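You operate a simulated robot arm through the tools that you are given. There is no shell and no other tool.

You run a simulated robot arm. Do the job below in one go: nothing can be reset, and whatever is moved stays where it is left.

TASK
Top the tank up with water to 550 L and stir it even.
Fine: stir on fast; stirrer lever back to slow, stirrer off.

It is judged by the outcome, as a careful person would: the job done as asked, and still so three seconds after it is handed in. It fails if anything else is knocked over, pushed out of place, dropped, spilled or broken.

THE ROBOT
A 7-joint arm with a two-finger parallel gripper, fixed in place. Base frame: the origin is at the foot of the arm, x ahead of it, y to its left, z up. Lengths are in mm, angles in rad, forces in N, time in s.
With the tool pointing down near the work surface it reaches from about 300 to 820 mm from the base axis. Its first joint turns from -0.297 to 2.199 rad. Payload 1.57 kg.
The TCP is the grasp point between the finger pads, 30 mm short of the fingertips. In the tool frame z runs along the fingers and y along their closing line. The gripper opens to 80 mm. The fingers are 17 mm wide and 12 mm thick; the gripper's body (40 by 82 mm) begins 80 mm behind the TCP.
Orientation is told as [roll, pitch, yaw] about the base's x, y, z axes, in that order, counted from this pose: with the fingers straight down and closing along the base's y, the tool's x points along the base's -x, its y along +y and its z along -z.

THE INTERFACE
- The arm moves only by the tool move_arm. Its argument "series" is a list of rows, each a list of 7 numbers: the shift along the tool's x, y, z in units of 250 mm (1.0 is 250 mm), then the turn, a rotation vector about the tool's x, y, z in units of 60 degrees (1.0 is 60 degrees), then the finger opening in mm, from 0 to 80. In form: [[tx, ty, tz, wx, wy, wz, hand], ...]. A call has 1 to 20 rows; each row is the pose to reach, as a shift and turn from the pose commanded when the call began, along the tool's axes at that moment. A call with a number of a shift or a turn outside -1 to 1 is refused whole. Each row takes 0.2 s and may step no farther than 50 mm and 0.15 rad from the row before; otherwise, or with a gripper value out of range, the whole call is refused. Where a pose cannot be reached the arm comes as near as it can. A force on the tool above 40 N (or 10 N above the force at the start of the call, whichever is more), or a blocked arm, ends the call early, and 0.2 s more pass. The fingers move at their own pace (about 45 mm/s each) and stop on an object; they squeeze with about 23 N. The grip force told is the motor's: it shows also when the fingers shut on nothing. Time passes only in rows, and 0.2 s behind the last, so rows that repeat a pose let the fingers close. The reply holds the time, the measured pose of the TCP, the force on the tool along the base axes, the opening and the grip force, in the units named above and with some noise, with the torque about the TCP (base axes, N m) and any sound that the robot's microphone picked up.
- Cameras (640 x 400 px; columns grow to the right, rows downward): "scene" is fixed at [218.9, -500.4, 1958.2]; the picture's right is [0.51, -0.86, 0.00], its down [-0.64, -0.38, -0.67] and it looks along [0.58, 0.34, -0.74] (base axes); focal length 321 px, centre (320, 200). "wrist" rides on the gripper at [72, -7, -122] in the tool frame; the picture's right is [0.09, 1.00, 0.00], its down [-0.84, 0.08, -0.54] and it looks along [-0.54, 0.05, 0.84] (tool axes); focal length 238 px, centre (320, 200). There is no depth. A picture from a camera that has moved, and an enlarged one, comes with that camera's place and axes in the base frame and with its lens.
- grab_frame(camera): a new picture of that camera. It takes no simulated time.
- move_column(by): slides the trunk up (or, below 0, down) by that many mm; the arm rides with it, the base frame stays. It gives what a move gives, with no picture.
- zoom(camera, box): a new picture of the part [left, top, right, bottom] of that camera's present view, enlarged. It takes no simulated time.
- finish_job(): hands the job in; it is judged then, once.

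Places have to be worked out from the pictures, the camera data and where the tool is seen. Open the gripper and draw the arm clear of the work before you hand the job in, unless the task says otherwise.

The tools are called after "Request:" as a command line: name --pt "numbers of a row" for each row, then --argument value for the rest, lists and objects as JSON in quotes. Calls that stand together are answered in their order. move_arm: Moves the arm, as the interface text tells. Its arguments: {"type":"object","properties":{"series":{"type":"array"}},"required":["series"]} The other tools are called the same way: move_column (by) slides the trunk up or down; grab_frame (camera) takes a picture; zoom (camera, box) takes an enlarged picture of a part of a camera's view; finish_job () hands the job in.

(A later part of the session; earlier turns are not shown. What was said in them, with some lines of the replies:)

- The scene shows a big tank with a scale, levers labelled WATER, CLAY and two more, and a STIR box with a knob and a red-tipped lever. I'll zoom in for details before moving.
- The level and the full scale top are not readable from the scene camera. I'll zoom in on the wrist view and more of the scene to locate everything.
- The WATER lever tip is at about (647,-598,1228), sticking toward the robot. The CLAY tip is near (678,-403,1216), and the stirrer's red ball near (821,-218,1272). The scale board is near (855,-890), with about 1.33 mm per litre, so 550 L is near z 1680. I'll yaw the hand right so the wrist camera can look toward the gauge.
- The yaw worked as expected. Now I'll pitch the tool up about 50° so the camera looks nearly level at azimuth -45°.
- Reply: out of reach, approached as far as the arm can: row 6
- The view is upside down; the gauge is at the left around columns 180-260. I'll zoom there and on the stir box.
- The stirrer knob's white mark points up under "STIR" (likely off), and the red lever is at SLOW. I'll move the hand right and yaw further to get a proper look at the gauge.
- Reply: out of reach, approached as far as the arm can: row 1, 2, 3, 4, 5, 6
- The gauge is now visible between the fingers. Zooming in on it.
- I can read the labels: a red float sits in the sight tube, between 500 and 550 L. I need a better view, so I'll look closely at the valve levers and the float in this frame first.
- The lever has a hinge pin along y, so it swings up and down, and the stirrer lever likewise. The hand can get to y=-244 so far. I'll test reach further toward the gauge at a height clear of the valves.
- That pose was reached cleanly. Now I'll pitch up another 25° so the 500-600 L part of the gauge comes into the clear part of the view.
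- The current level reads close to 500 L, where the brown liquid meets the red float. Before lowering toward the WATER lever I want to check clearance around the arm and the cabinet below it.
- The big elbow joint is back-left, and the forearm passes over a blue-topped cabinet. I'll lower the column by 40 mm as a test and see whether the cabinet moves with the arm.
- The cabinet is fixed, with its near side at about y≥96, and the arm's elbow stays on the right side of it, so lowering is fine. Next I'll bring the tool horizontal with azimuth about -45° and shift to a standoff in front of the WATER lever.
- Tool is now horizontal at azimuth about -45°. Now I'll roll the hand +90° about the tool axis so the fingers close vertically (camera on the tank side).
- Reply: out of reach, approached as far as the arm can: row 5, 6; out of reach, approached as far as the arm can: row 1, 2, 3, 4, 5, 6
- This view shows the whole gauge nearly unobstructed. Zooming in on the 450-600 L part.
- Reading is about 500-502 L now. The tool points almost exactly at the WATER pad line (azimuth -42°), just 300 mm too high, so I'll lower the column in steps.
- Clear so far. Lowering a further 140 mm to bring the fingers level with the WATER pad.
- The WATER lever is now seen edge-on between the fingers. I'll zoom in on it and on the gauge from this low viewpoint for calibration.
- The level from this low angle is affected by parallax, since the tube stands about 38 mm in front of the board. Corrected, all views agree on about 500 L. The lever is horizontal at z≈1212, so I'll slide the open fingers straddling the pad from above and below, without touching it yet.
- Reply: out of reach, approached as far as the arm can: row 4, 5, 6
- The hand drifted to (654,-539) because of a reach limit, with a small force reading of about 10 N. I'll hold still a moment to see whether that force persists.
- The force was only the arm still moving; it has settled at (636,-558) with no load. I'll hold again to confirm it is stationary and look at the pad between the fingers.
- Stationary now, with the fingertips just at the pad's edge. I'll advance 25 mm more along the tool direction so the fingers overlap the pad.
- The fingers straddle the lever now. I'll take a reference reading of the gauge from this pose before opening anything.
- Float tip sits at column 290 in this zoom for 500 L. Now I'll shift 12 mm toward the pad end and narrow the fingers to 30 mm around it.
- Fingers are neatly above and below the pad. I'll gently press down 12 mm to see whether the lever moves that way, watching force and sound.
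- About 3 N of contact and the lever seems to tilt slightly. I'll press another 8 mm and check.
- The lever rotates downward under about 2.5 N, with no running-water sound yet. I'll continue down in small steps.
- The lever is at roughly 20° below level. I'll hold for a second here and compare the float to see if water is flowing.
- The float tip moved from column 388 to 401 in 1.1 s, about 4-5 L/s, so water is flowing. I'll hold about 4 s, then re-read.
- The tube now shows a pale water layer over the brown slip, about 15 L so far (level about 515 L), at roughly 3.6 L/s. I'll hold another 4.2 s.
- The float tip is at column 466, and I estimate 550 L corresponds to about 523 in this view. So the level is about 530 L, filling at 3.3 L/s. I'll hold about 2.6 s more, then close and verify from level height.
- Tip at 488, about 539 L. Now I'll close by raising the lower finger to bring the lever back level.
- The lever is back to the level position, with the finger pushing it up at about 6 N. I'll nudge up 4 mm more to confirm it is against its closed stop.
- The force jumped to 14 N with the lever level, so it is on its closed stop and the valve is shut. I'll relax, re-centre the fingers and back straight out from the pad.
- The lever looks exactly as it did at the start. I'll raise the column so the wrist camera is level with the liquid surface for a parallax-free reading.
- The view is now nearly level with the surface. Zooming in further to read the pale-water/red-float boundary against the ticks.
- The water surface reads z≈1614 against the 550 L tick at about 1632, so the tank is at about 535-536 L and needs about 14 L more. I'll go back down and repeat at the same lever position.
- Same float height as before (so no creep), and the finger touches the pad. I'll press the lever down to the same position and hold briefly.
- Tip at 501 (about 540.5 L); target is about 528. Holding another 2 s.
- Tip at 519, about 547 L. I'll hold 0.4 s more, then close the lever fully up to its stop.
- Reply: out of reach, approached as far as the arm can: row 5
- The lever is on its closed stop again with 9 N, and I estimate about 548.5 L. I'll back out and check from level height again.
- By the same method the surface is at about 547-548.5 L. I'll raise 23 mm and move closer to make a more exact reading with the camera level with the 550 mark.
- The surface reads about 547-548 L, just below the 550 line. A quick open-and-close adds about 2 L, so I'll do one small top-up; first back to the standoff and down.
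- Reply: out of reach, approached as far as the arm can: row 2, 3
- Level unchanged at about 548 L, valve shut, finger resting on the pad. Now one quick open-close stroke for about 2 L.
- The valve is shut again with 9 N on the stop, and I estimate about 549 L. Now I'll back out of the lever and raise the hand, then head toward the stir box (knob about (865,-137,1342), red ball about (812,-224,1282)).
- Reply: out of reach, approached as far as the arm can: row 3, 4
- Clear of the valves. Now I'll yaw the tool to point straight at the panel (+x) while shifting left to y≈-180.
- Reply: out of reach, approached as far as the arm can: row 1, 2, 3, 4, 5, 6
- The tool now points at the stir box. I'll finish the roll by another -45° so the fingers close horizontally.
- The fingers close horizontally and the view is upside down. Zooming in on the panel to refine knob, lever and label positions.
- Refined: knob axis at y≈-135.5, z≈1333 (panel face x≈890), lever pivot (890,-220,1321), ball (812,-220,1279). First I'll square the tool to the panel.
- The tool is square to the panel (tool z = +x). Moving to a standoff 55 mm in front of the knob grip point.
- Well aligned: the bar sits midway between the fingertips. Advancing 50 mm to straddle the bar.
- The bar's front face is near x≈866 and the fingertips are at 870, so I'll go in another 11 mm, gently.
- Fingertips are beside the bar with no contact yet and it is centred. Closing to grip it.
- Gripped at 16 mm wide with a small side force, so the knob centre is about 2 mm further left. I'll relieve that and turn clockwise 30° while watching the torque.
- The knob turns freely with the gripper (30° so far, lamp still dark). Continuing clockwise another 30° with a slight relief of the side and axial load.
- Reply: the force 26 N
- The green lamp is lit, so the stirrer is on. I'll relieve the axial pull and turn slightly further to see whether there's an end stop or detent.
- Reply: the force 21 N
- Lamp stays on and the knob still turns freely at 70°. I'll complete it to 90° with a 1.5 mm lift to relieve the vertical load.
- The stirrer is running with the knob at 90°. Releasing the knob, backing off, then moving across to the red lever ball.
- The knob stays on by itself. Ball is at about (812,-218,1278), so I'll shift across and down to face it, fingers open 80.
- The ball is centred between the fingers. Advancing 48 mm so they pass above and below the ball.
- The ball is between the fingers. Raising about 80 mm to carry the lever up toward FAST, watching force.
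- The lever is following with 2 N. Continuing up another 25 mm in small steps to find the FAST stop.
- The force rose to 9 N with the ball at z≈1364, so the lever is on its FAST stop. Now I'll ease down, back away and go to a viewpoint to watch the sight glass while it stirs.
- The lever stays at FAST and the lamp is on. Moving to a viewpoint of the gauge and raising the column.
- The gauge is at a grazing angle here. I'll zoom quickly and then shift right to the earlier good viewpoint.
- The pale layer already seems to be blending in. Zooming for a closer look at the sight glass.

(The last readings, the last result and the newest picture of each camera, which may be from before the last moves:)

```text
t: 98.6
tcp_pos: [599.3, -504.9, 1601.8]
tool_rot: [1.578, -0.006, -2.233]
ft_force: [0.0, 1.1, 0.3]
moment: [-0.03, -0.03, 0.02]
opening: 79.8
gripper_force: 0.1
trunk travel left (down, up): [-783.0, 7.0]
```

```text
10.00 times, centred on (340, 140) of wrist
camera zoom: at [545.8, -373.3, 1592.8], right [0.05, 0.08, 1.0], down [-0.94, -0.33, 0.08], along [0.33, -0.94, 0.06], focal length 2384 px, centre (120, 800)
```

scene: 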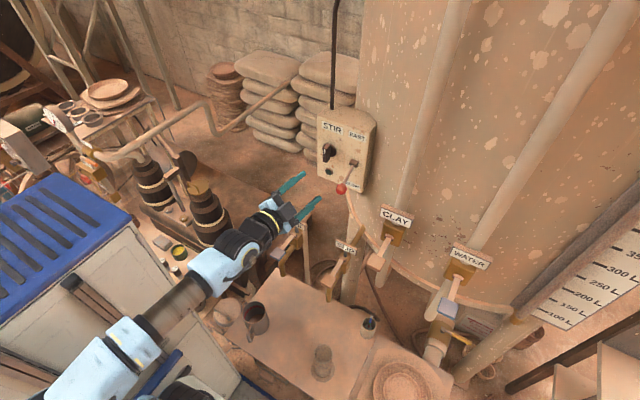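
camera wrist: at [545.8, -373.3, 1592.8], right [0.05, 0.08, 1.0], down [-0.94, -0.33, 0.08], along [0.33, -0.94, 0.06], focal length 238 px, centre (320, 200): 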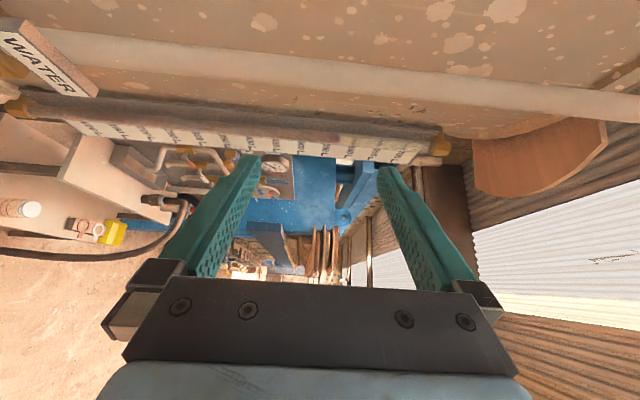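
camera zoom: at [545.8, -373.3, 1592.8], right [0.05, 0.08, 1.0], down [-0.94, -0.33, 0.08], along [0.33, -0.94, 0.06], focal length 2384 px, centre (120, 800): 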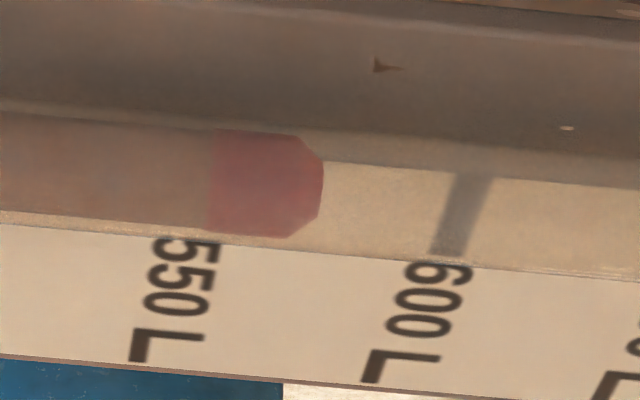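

The pale layer has largely blended into the brown already. I'll keep stirring on fast and compare the tint along the tube.

Request:
move_arm --pt "0 0 0 0 0 0 80" --pt "0 0 0 0 0 0 80" --pt "0 0 0 0 0 0 80" --pt "0 0 0 0 0 0 80" --pt "0 0 0 0 0 0 80" --pt "0 0 0 0 0 0 80" --pt "0 0 0 0 0 0 80" --pt "0 0 0 0 0 0 80" --pt "0 0 0 0 0 0 80" --pt "0 0 0 0 0 0 80" --pt "0 0 0 0 0 0 80" --pt "0 0 0 0 0 0 80" --pt "0 0 0 0 0 0 80" --pt "0 0 0 0 0 0 80" --pt "0 0 0 0 0 0 80" --pt "0 0 0 0 0 0 80" --pt "0 0 0 0 0 0 80" --pt "0 0 0 0 0 0 80" --pt "0 0 0 0 0 0 80" --pt "0 0 0 0 0 0 80"

Request:
zoom --camera "wrist" --box '[270, 110, 410, 180]'

Request:
zoom --camera "wrist" --box '[315, 120, 365, 160]'

```text
t: 102.8
tcp_pos: [599.6, -503.5, 1602.3]
tool_rot: [1.578, -0.004, -2.235]
ft_force: [0.3, -0.7, 0.3]
moment: [-0.04, 0.0, -0.02]
opening: 80.0
gripper_force: 0.0
trunk travel left (down, up): [-783.0, 7.0]
```

```text
4.57 times, centred on (340, 145) of wrist
camera zoom: at [545.7, -373.2, 1592.7], right [0.05, 0.08, 1.0], down [-0.94, -0.33, 0.08], along [0.33, -0.94, 0.06], focal length 1090 px, centre (229, 451)
```

zoom: 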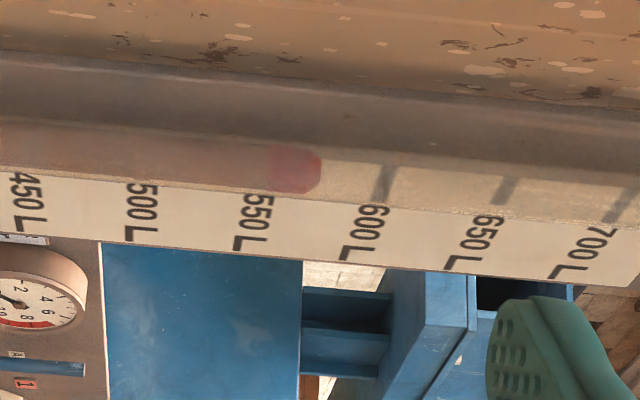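

```text
10.00 times, centred on (340, 140) of wrist
camera zoom: at [545.7, -373.2, 1592.7], right [0.05, 0.08, 1.0], down [-0.94, -0.33, 0.08], along [0.33, -0.94, 0.06], focal length 2384 px, centre (120, 800)
```

zoom: 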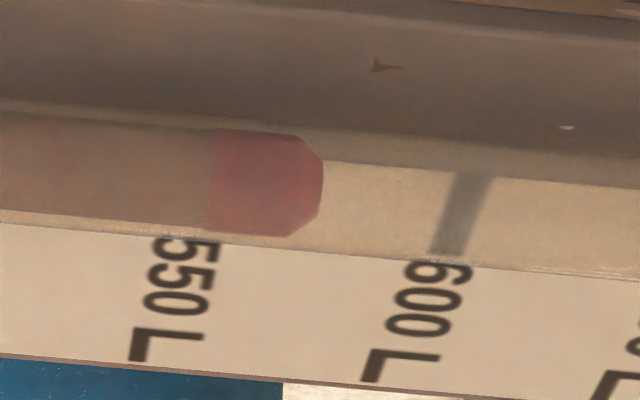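

The tint looks uniform near the top. I'll check the whole length of the tube and keep stirring a while longer to be sure.

Request:
move_arm --pt "0 0 0 0 0 0 80" --pt "0 0 0 0 0 0 80" --pt "0 0 0 0 0 0 80" --pt "0 0 0 0 0 0 80" --pt "0 0 0 0 0 0 80" --pt "0 0 0 0 0 0 80" --pt "0 0 0 0 0 0 80" --pt "0 0 0 0 0 0 80" --pt "0 0 0 0 0 0 80" --pt "0 0 0 0 0 0 80" --pt "0 0 0 0 0 0 80" --pt "0 0 0 0 0 0 80" --pt "0 0 0 0 0 0 80" --pt "0 0 0 0 0 0 80" --pt "0 0 0 0 0 0 80" --pt "0 0 0 0 0 0 80" --pt "0 0 0 0 0 0 80" --pt "0 0 0 0 0 0 80" --pt "0 0 0 0 0 0 80" --pt "0 0 0 0 0 0 80"

Request:
zoom --camera "wrist" --box '[60, 80, 400, 180]'

Request:
zoom --camera "wrist" --box '[200, 110, 340, 180]'

Request:
zoom --camera "scene" --box '[270, 90, 390, 210]'

```text
t: 107.0
tcp_pos: [599.3, -503.0, 1601.4]
tool_rot: [1.577, -0.004, -2.235]
ft_force: [-0.3, -0.5, 0.2]
moment: [0.03, 0.02, 0.01]
opening: 80.0
gripper_force: 0.1
trunk travel left (down, up): [-783.0, 7.0]
```

```text
1.88 times, centred on (230, 130) of wrist
camera zoom: at [545.7, -373.2, 1592.7], right [0.05, 0.08, 1.0], down [-0.94, -0.33, 0.08], along [0.33, -0.94, 0.06], focal length 449 px, centre (489, 332)
```

zoom: 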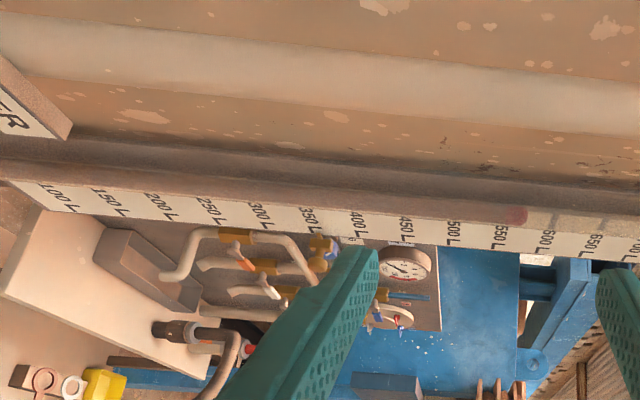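

```text
4.57 times, centred on (270, 145) of wrist
camera zoom: at [545.7, -373.2, 1592.7], right [0.05, 0.08, 1.0], down [-0.94, -0.33, 0.08], along [0.33, -0.94, 0.06], focal length 1090 px, centre (549, 451)
```

zoom: 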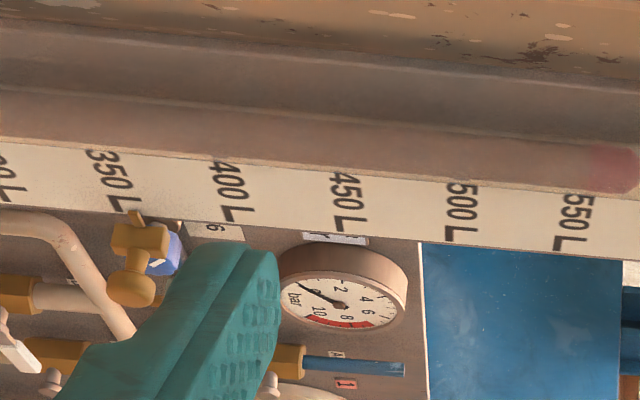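

```text
3.33 times, centred on (330, 150) of scene
camera zoom: at [218.9, -500.4, 1958.2], right [0.51, -0.86, 0.0], down [-0.64, -0.38, -0.67], along [0.58, 0.34, -0.74], focal length 1069 px, centre (287, 367)
```

zoom: 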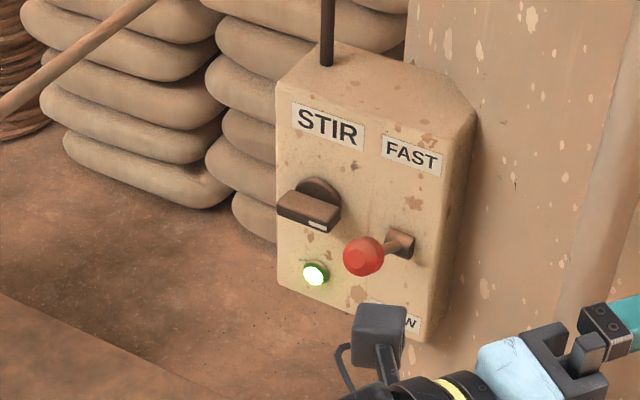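

The colour is even along the tube. I'll stir about 8 s more on fast for margin, then recheck.

Request:
move_arm --pt "0 0 0 0 0 0 80" --pt "0 0 0 0 0 0 80" --pt "0 0 0 0 0 0 80" --pt "0 0 0 0 0 0 80" --pt "0 0 0 0 0 0 80" --pt "0 0 0 0 0 0 80" --pt "0 0 0 0 0 0 80" --pt "0 0 0 0 0 0 80" --pt "0 0 0 0 0 0 80" --pt "0 0 0 0 0 0 80" --pt "0 0 0 0 0 0 80" --pt "0 0 0 0 0 0 80" --pt "0 0 0 0 0 0 80" --pt "0 0 0 0 0 0 80" --pt "0 0 0 0 0 0 80" --pt "0 0 0 0 0 0 80" --pt "0 0 0 0 0 0 80" --pt "0 0 0 0 0 0 80" --pt "0 0 0 0 0 0 80" --pt "0 0 0 0 0 0 80"

Request:
move_arm --pt "0 0 0 0 0 0 80" --pt "0 0 0 0 0 0 80" --pt "0 0 0 0 0 0 80" --pt "0 0 0 0 0 0 80" --pt "0 0 0 0 0 0 80" --pt "0 0 0 0 0 0 80" --pt "0 0 0 0 0 0 80" --pt "0 0 0 0 0 0 80" --pt "0 0 0 0 0 0 80" --pt "0 0 0 0 0 0 80" --pt "0 0 0 0 0 0 80" --pt "0 0 0 0 0 0 80" --pt "0 0 0 0 0 0 80" --pt "0 0 0 0 0 0 80" --pt "0 0 0 0 0 0 80" --pt "0 0 0 0 0 0 80" --pt "0 0 0 0 0 0 80" --pt "0 0 0 0 0 0 80" --pt "0 0 0 0 0 0 80" --pt "0 0 0 0 0 0 80"

Request:
zoom --camera "wrist" --box '[270, 110, 410, 180]'

Request:
zoom --camera "wrist" --box '[315, 120, 365, 160]'

```text
t: 111.2
tcp_pos: [599.4, -504.3, 1602.0]
tool_rot: [1.577, -0.005, -2.234]
ft_force: [-1.0, -0.5, 1.0]
moment: [0.02, 0.05, -0.02]
opening: 80.2
gripper_force: 0.2
trunk travel left (down, up): [-783.0, 7.0]
```

```text
t: 115.4
tcp_pos: [598.6, -503.4, 1600.4]
tool_rot: [1.577, -0.006, -2.235]
ft_force: [-0.4, 0.3, 0.1]
moment: [0.0, 0.01, 0.02]
opening: 80.0
gripper_force: 0.1
trunk travel left (down, up): [-783.0, 7.0]
```

```text
4.57 times, centred on (340, 145) of wrist
camera zoom: at [545.7, -373.2, 1592.7], right [0.05, 0.08, 1.0], down [-0.94, -0.33, 0.08], along [0.33, -0.94, 0.06], focal length 1090 px, centre (229, 451)
```

zoom: 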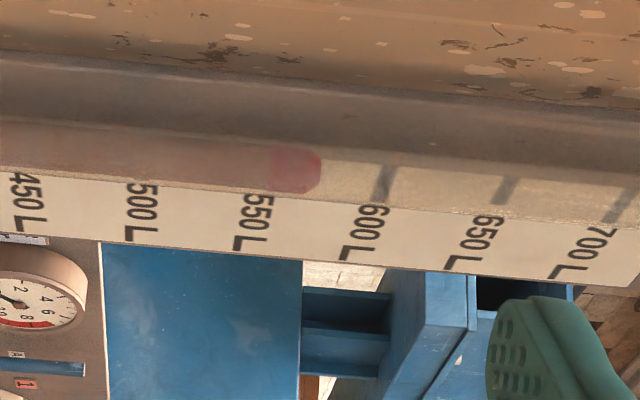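

```text
10.00 times, centred on (340, 140) of wrist
camera zoom: at [545.7, -373.2, 1592.7], right [0.05, 0.08, 1.0], down [-0.94, -0.33, 0.08], along [0.33, -0.94, 0.06], focal length 2384 px, centre (120, 800)
```

zoom: 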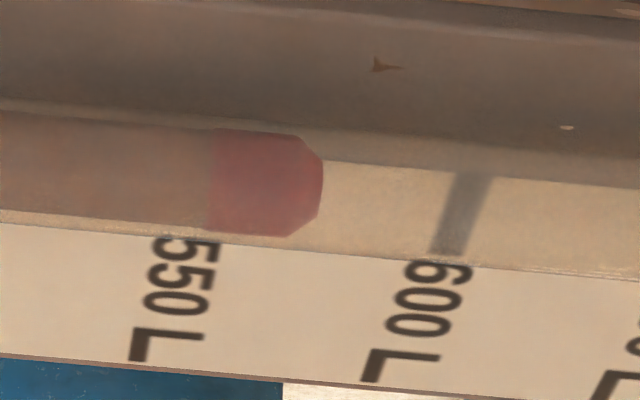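

The mix is uniform from bottom to top and the level holds at the 550 mark. Now heading back to the stir box to set the lever to SLOW.

Request:
move_arm --pt "0.12 -0.003 -0.073 0 0 0 80" --pt "0.24 -0.007 -0.147 0 0 0 80" --pt "0.36 -0.01 -0.22 0 0 0 80" --pt "0.48 -0.014 -0.294 0 0 0 80" --pt "0.6 -0.017 -0.367 0 0 0 80" --pt "0.6 -0.017 -0.367 0 0 0 80"

Request:
move_column --by -195

Request:
move_arm --pt "0.097 -0.024 -0.022 0 0.126 0 80" --pt "0.194 -0.048 -0.044 0 0.252 0 80" --pt "0.29 -0.072 -0.066 0 0.378 0 80" --pt "0.387 -0.096 -0.087 0 0.504 0 80" --pt "0.484 -0.12 -0.109 0 0.63 0 80" --pt "0.484 -0.12 -0.109 0 0.63 0 80"

Request:
grab_frame --camera "wrist"

```text
t: 116.8
tcp_pos: [620.1, -328.5, 1596.1]
tool_rot: [1.578, -0.006, -2.234]
ft_force: [-0.1, 0.2, -0.4]
moment: [0.0, 0.01, -0.01]
opening: 79.9
gripper_force: 0.0
trunk travel left (down, up): [-783.0, 7.0]
```

```text
t: 118.9
tcp_pos: [619.2, -328.9, 1401.6]
tool_rot: [1.579, -0.006, -2.234]
ft_force: [0.3, 0.0, 0.1]
moment: [0.03, 0.01, 0.01]
opening: 80.0
gripper_force: 0.1
trunk travel left (down, up): [-588.0, 202.0]
```

```text
t: 120.3
tcp_pos: [672.9, -217.0, 1370.5]
tool_rot: [1.572, -0.008, -1.572]
ft_force: [0.2, -0.2, 0.6]
moment: [-0.02, 0.04, 0.01]
opening: 80.1
gripper_force: 0.0
trunk travel left (down, up): [-588.0, 202.0]
```

```text
taken
camera wrist: at [550.1, -146.0, 1362.7], right [0.0, 0.1, 0.99], down [-0.54, -0.83, 0.08], along [0.84, -0.54, 0.06], focal length 238 px, centre (320, 200)
```

wrist: 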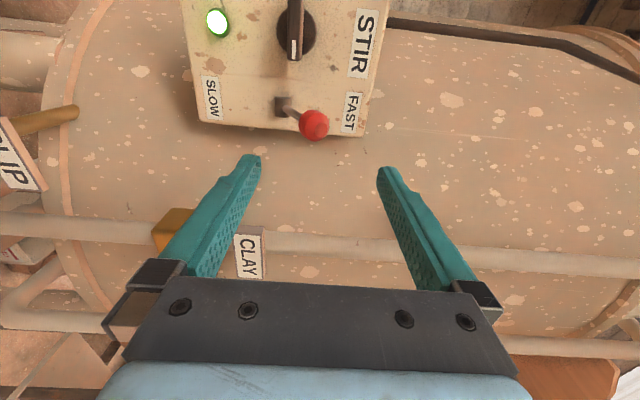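

The ball sits at z≈1365, centred between the fingers. Advancing so the fingers pass above and below it.

Request:
move_arm --pt "0 -0.01 0.13 0 0 0 80" --pt "0 -0.02 0.26 0 0 0 80" --pt "0 -0.02 0.38 0 0 0 80" --pt "0 -0.02 0.44 0 0 0 80" --pt "0 -0.02 0.5 0 0 0 80" --pt "0 -0.02 0.5 0 0 0 60" --pt "0 -0.02 0.5 0 0 0 60"

Request:
grab_frame --camera "wrist"

```text
t: 121.9
tcp_pos: [798.0, -217.3, 1365.3]
tool_rot: [1.573, -0.009, -1.576]
ft_force: [0.2, -1.2, -0.3]
moment: [0.01, -0.01, -0.01]
opening: 59.9
gripper_force: 0.1
trunk travel left (down, up): [-588.0, 202.0]
```

```text
taken
camera wrist: at [674.7, -146.6, 1357.8], right [0.0, 0.1, 0.99], down [-0.54, -0.83, 0.08], along [0.84, -0.54, 0.06], focal length 238 px, centre (320, 200)
```

wrist: 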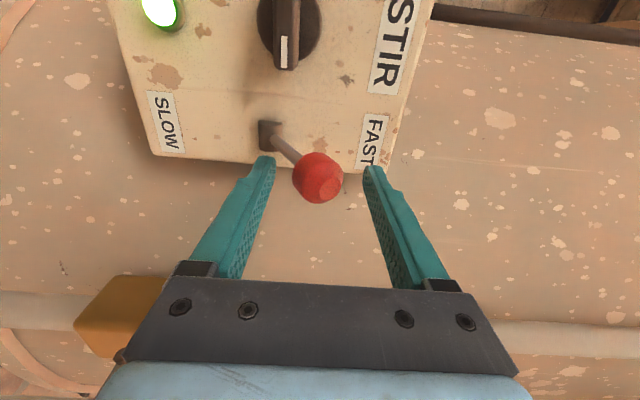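

The ball is caged. Lowering 80 mm so the upper finger carries the lever down toward SLOW.

Request:
move_arm --pt "0 -0.04 0 0 0 0 60" --pt "0 -0.08 0 0 0 0 60" --pt "0 -0.12 0 0 0 0 60" --pt "0 -0.16 0 0 0 0 60" --pt "0 -0.2 0 0 0 0 60" --pt "0 -0.24 0 0 0 0 60" --pt "0 -0.28 0 0 0 0 60" --pt "0 -0.32 0 0 0 0 60"

Request:
move_arm --pt "0 -0.02 0 0 0 0 60" --pt "0 -0.04 0 0 0 0 60" --pt "0 -0.06 0 0 0 0 60" --pt "0 -0.08 0 0 0 0 60"

Request:
grab_frame --camera "wrist"

Request:
zoom --camera "scene" --box '[270, 90, 390, 210]'

```text
t: 123.7
tcp_pos: [797.8, -218.7, 1284.4]
tool_rot: [1.573, -0.009, -1.575]
ft_force: [0.8, -0.5, 1.6]
moment: [0.02, 0.02, 0.0]
opening: 60.4
gripper_force: 0.3
trunk travel left (down, up): [-588.0, 202.0]
```

```text
t: 124.7
tcp_pos: [797.7, -218.7, 1265.7]
tool_rot: [1.574, -0.007, -1.574]
ft_force: [0.9, 0.8, 0.9]
moment: [0.01, -0.02, -0.02]
opening: 61.1
gripper_force: 0.4
trunk travel left (down, up): [-588.0, 202.0]
```

```text
taken
camera wrist: at [674.9, -147.8, 1258.0], right [0.0, 0.1, 0.99], down [-0.54, -0.83, 0.08], along [0.84, -0.54, 0.06], focal length 238 px, centre (320, 200)
```

wrist: 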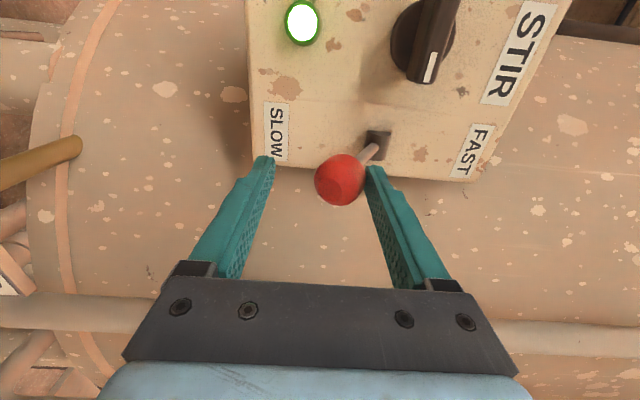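

```text
3.33 times, centred on (330, 150) of scene
camera zoom: at [218.9, -500.4, 1958.2], right [0.51, -0.86, 0.0], down [-0.64, -0.38, -0.67], along [0.58, 0.34, -0.74], focal length 1069 px, centre (287, 367)
```

zoom: 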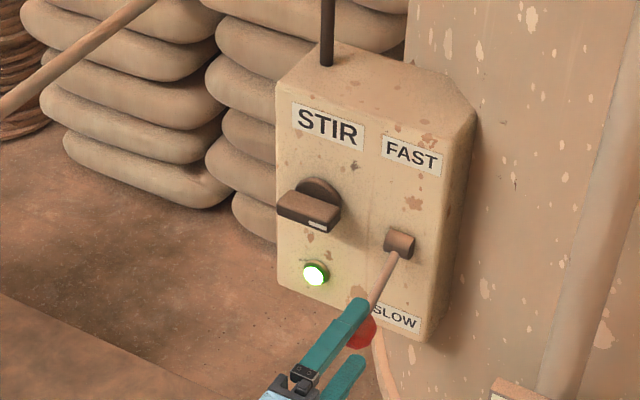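

The ball is at about z 1279, nearly at the SLOW stop. A few more millimetres down until the force rises.

Request:
move_arm --pt "0 -0.012 0 0 0 0 60" --pt "0 -0.024 0 0 0 0 60" --pt "0 -0.036 0 0 0 0 60"

Request:
zoom --camera "scene" --box '[270, 90, 390, 210]'

```text
t: 125.5
tcp_pos: [798.0, -219.3, 1257.8]
tool_rot: [1.575, -0.009, -1.575]
ft_force: [2.3, -0.7, 9.3]
moment: [0.02, -0.07, -0.03]
opening: 68.2
gripper_force: 4.8
trunk travel left (down, up): [-588.0, 202.0]
```

```text
3.33 times, centred on (330, 150) of scene
camera zoom: at [218.9, -500.4, 1958.2], right [0.51, -0.86, 0.0], down [-0.64, -0.38, -0.67], along [0.58, 0.34, -0.74], focal length 1069 px, centre (287, 367)
```

zoom: 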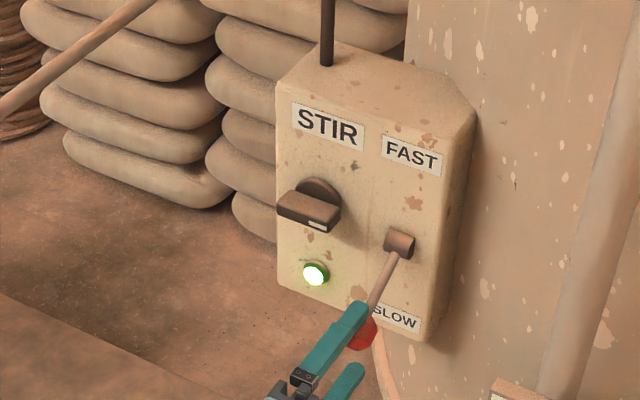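

The lever is firmly on its SLOW stop (9 N). Freeing the ball, backing off, and moving over in front of the knob.

Request:
move_arm --pt "0 0.04 0 0 0 0 75" --pt "0 0.075 0 0 0 0 80" --pt "0 0.075 -0.05 0 0 0 80" --pt "0 0.075 -0.15 0 0 0 80" --pt "0 0.075 -0.25 0 0 0 80" --pt "0 0.075 -0.25 0 0 0 80"

Request:
zoom --camera "scene" --box '[270, 90, 390, 210]'

Request:
move_arm --pt "0.085 0.058 0 0 0 0 70" --pt "0.17 0.116 0 0 0 0 60" --pt "0.255 0.174 0 0 0 0 50" --pt "0.344 0.234 0 0 0 0 50" --pt "0.344 0.234 0 0 0 0 50"

Request:
grab_frame --camera "wrist"

```text
t: 126.9
tcp_pos: [735.4, -218.1, 1275.7]
tool_rot: [1.572, -0.008, -1.571]
ft_force: [1.2, 0.1, -0.2]
moment: [0.0, 0.05, -0.01]
opening: 79.9
gripper_force: 0.1
trunk travel left (down, up): [-588.0, 202.0]
```

```text
3.33 times, centred on (330, 150) of scene
camera zoom: at [218.9, -500.4, 1958.2], right [0.51, -0.86, 0.0], down [-0.64, -0.38, -0.67], along [0.58, 0.34, -0.74], focal length 1069 px, centre (287, 367)
```

zoom: 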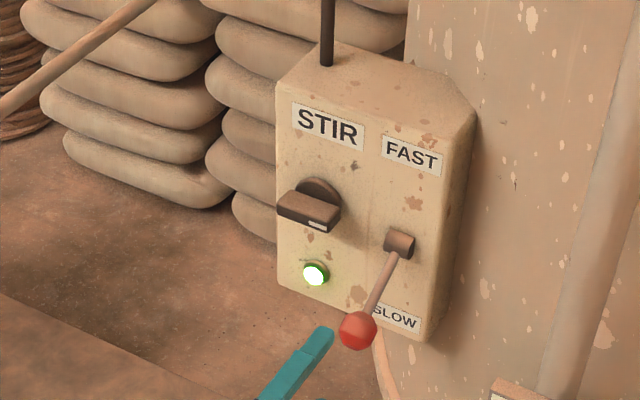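

```text
t: 128.1
tcp_pos: [735.4, -131.3, 1333.5]
tool_rot: [1.574, -0.009, -1.573]
ft_force: [0.0, 0.8, -0.6]
moment: [0.03, 0.01, -0.01]
opening: 50.3
gripper_force: 0.0
trunk travel left (down, up): [-588.0, 202.0]
```

```text
taken
camera wrist: at [612.1, -60.1, 1325.4], right [0.0, 0.1, 0.99], down [-0.54, -0.83, 0.08], along [0.84, -0.54, 0.06], focal length 238 px, centre (320, 200)
```

wrist: 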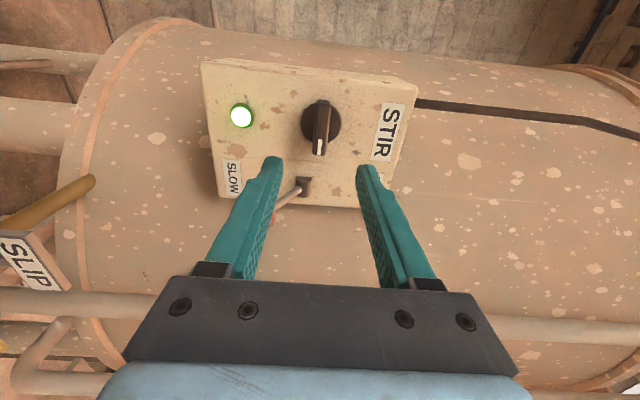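

The lever is back at SLOW as at the start. Advancing to straddle the horizontal knob bar from above and below.

Request:
move_arm --pt "-0.004 0.004 0.12 0 0 0 50" --pt "-0.009 0.008 0.24 0 0 0 50" --pt "-0.009 0.008 0.34 0 0 0 50" --pt "-0.009 0.008 0.41 0 0 0 50" --pt "-0.009 0.008 0.46 0 0 0 50" --pt "-0.009 0.008 0.46 0 0 0 50"

Request:
zoom --camera "wrist" --box '[220, 80, 420, 240]'

```text
t: 129.5
tcp_pos: [851.6, -133.4, 1335.5]
tool_rot: [1.572, -0.009, -1.574]
ft_force: [-0.5, -0.3, -0.6]
moment: [0.02, 0.02, -0.04]
opening: 49.9
gripper_force: 0.2
trunk travel left (down, up): [-588.0, 202.0]
```

```text
2.50 times, centred on (320, 160) of wrist
camera zoom: at [727.9, -63.0, 1327.9], right [0.0, 0.1, 0.99], down [-0.54, -0.83, 0.08], along [0.84, -0.54, 0.06], focal length 596 px, centre (320, 300)
```

zoom: 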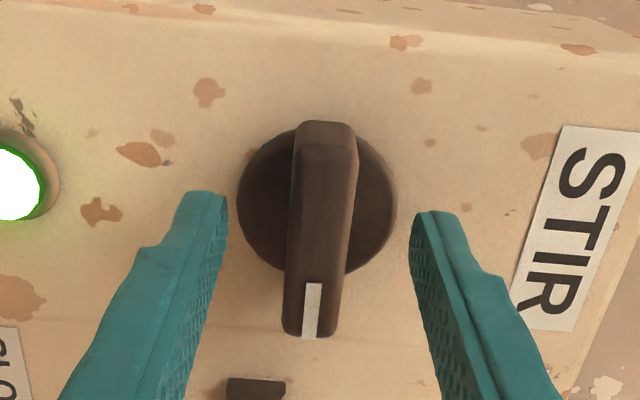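

Centred again with no contact force. Gripping the bar.

Request:
move_arm --pt "0 0 0 0 0 0 30" --pt "0 0 0 0 0 0 20" --pt "0 0 0 0 0 0 10" --pt "0 0 0 0 0 0 5" --pt "0 0 0 0 0 0 5"

Request:
move_arm --pt "0 0 0 0 0 -0.125 5" --pt "0 0 0 0 0 -0.25 5" --pt "0 0 0 0 0 -0.375 5" --pt "0 0 0 0 0 -0.5 5"

Request:
zoom --camera "scene" --box '[290, 110, 370, 190]'

```text
t: 130.7
tcp_pos: [851.0, -134.3, 1335.4]
tool_rot: [1.57, -0.009, -1.572]
ft_force: [-3.1, 1.0, -4.4]
moment: [-0.01, 0.21, -0.07]
opening: 15.8
gripper_force: 31.6
trunk travel left (down, up): [-588.0, 202.0]
```

```text
t: 131.7
tcp_pos: [850.5, -134.0, 1334.9]
tool_rot: [1.572, -0.534, -1.575]
ft_force: [2.4, 0.1, -5.8]
moment: [0.03, -0.02, 0.05]
opening: 16.1
gripper_force: 30.8
trunk travel left (down, up): [-588.0, 202.0]
```

```text
5.00 times, centred on (330, 150) of scene
camera zoom: at [218.9, -500.4, 1958.2], right [0.51, -0.86, 0.0], down [-0.64, -0.38, -0.67], along [0.58, 0.34, -0.74], focal length 1603 px, centre (270, 450)
```

zoom: 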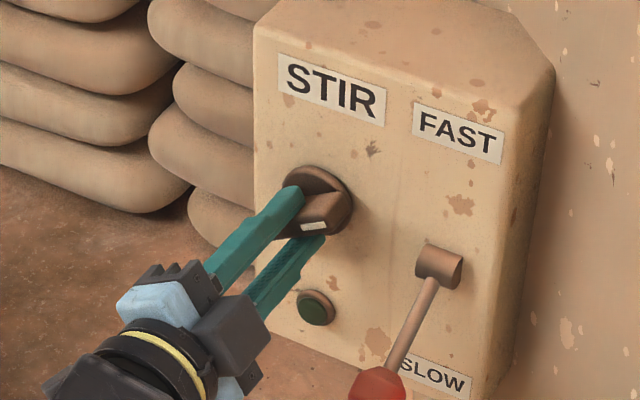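

The lamp has already gone out. Continuing counter-clockwise another 60° to return the knob to its original upright position.

Request:
move_arm --pt "0 0 0 0 0 -0.125 5" --pt "0 0 0 0 0 -0.25 5" --pt "0 0 0 0 0 -0.375 5" --pt "0 0 0 0 0 -0.5 5" --pt "0 0 0 0 0 -0.625 5" --pt "0 0 0 0 0 -0.75 5" --pt "0 0 0 0 0 -0.875 5" --pt "0 0 0 0 0 -0.99 5"

Request:
zoom --camera "scene" --box '[290, 110, 370, 190]'

Request:
zoom --camera "wrist" --box '[220, 80, 420, 240]'

```text
t: 133.5
tcp_pos: [850.0, -134.9, 1333.9]
tool_rot: [-1.189, -1.57, 1.186]
ft_force: [-5.9, -2.6, -16.6]
moment: [-0.01, -0.1, 0.21]
opening: 15.9
gripper_force: 31.7
trunk travel left (down, up): [-588.0, 202.0]
```

```text
5.00 times, centred on (330, 150) of scene
camera zoom: at [218.9, -500.4, 1958.2], right [0.51, -0.86, 0.0], down [-0.64, -0.38, -0.67], along [0.58, 0.34, -0.74], focal length 1603 px, centre (270, 450)
```

zoom: 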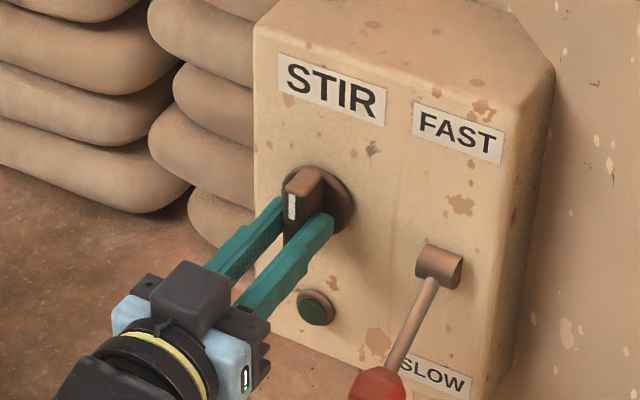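

```text
2.50 times, centred on (320, 160) of wrist
camera zoom: at [727.7, -142.3, 1262.2], right [0.0, 1.0, -0.09], down [-0.54, 0.08, 0.84], along [0.84, 0.05, 0.54], focal length 596 px, centre (320, 300)
```

zoom: 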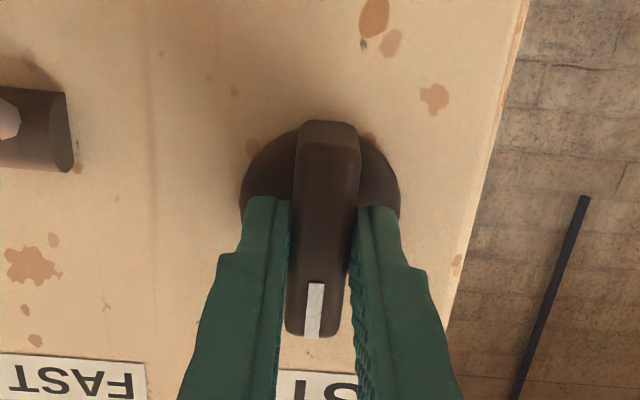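

Knob is upright, lamp off. Releasing and backing straight away from the panel.

Request:
move_arm --pt "0 0 0 0 0 0 30" --pt "0 0 0 0 0 0 50" --pt "0 0 0 0 0 0 60" --pt "0 0 -0.06 0 0 0 60" --pt "0 0 -0.18 0 0 0 60" --pt "0 0 -0.3 0 0 0 60" --pt "0 0 -0.42 0 0 0 60" --pt "0 0 -0.54 0 0 0 60" --pt "0 0 -0.64 0 0 0 60"

Request:
zoom --camera "scene" --box '[270, 90, 390, 210]'

Request:
grab_frame --camera "wrist"

Request:
grab_frame --camera "scene"

```text
t: 135.5
tcp_pos: [690.3, -133.9, 1335.3]
tool_rot: [2.35, -1.569, -2.352]
ft_force: [0.8, 0.4, -0.1]
moment: [-0.03, -0.03, -0.03]
opening: 59.8
gripper_force: 0.1
trunk travel left (down, up): [-588.0, 202.0]
```

```text
3.33 times, centred on (330, 150) of scene
camera zoom: at [218.9, -500.4, 1958.2], right [0.51, -0.86, 0.0], down [-0.64, -0.38, -0.67], along [0.58, 0.34, -0.74], focal length 1069 px, centre (287, 367)
```

zoom: 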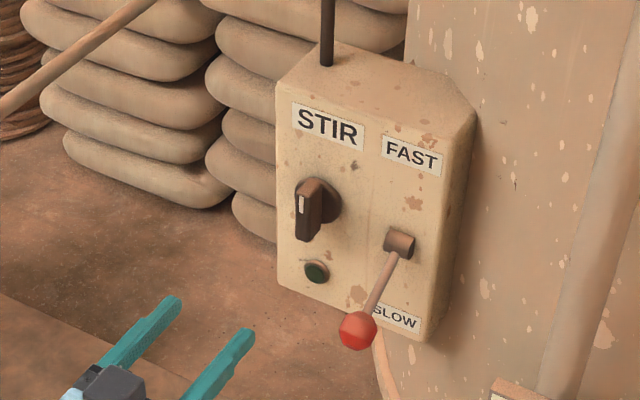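

```text
taken
camera wrist: at [567.2, -141.3, 1262.3], right [0.0, 1.0, -0.09], down [-0.54, 0.08, 0.84], along [0.84, 0.05, 0.54], focal length 238 px, centre (320, 200)
```

wrist: 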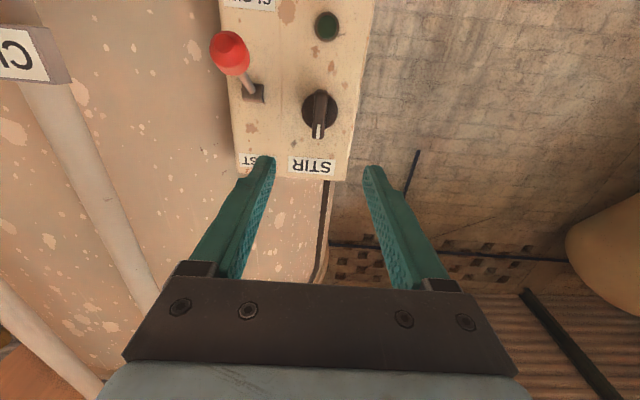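

```text
taken
```

scene: 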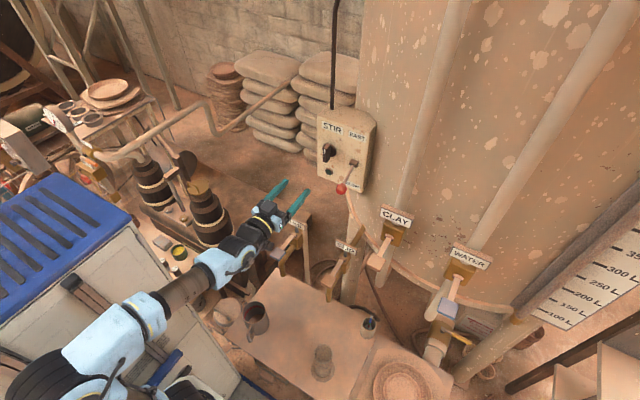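

Everything is as required: knob off, lamp dark, lever at SLOW, valves level. I'll open the gripper and raise the arm clear, then take a last look.

Request:
move_arm --pt "0 0 -0.02 0 0 0 80" --pt "0 0 -0.04 0 0 0 80" --pt "0 0 -0.04 0 0 0 80"

Request:
move_column --by 180

Request:
move_arm --pt "0 0 0 0.138 0 0 80" --pt "0 0 0 0.276 0 0 80" --pt "0 0 0 0.414 0 0 80" --pt "0 0 0 0.552 0 0 80" --pt "0 0 0 0.69 0 0 80"

Request:
grab_frame --camera "wrist"

Request:
grab_frame --camera "scene"

```text
t: 136.3
tcp_pos: [680.8, -133.3, 1334.6]
tool_rot: [2.336, -1.566, -2.34]
ft_force: [-0.3, -0.4, -0.1]
moment: [0.0, 0.03, -0.02]
opening: 80.0
gripper_force: 0.0
trunk travel left (down, up): [-588.0, 202.0]
```

```text
t: 138.3
tcp_pos: [679.8, -133.6, 1515.5]
tool_rot: [2.377, -1.568, -2.378]
ft_force: [0.2, 0.1, -0.1]
moment: [-0.05, -0.02, -0.02]
opening: 79.8
gripper_force: 0.1
trunk travel left (down, up): [-768.0, 22.0]
```

```text
t: 139.5
tcp_pos: [679.2, -133.5, 1515.1]
tool_rot: [1.232, -1.568, -1.958]
ft_force: [1.0, 0.9, 0.8]
moment: [0.03, 0.01, 0.03]
opening: 80.1
gripper_force: 0.0
trunk travel left (down, up): [-768.0, 22.0]
```

```text
taken
camera wrist: at [583.1, -58.0, 1443.5], right [0.66, 0.75, -0.09], down [-0.36, 0.42, 0.84], along [0.66, -0.52, 0.54], focal length 238 px, centre (320, 200)
```

wrist: 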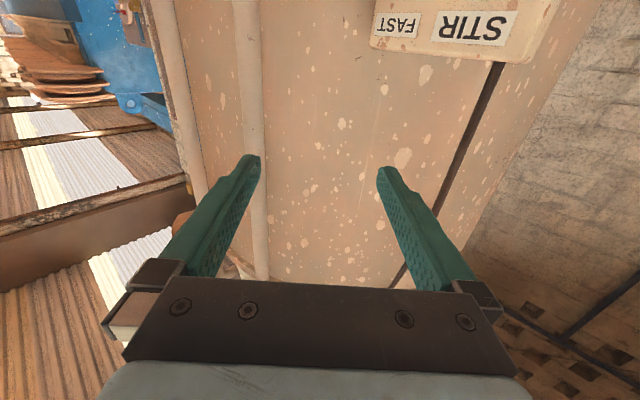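

```text
taken
```

scene: 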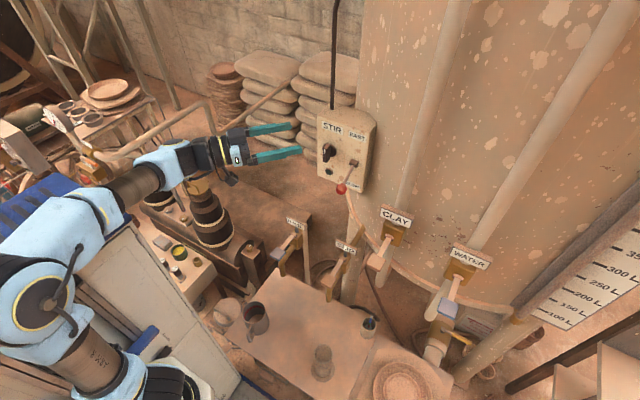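

The arm is clear with the gripper open. The WATER lever is shut, the stirrer is off with its lever on SLOW, and nothing has been disturbed. The level held at about 549 L and the mix looked even, so I'm handing in.

Request:
finish_job

```text
The job is handed in.
```

I filled the tank to about 549 L with water, stirred it until it looked even, and handed the job in. I don't have the judge's result.

- **Level:** It started at about 500 L. The sight glass can be read to about 2 L, and the final level read 548–549 L. The level did not move between readings taken during stirring.
- **WATER valve:** I opened it three times. Each time I pushed the lever back up to its closed stop afterwards.
- **Stirring:** The stirrer ran for about 50 s, about 30 s of it on fast. At about 107 s the whole sight glass was one even colour. At 115 s the upper part still was, with no pale water layer left.
- **Stirrer controls:** The lever is back on SLOW against its stop. The knob is back in its original upright position, and the green lamp is out.
- **Surroundings:** Nothing was knocked, moved or spilled that I could see. The gripper is open and the arm is clear of the work.

I did not take another gauge reading after switching the stirrer off.
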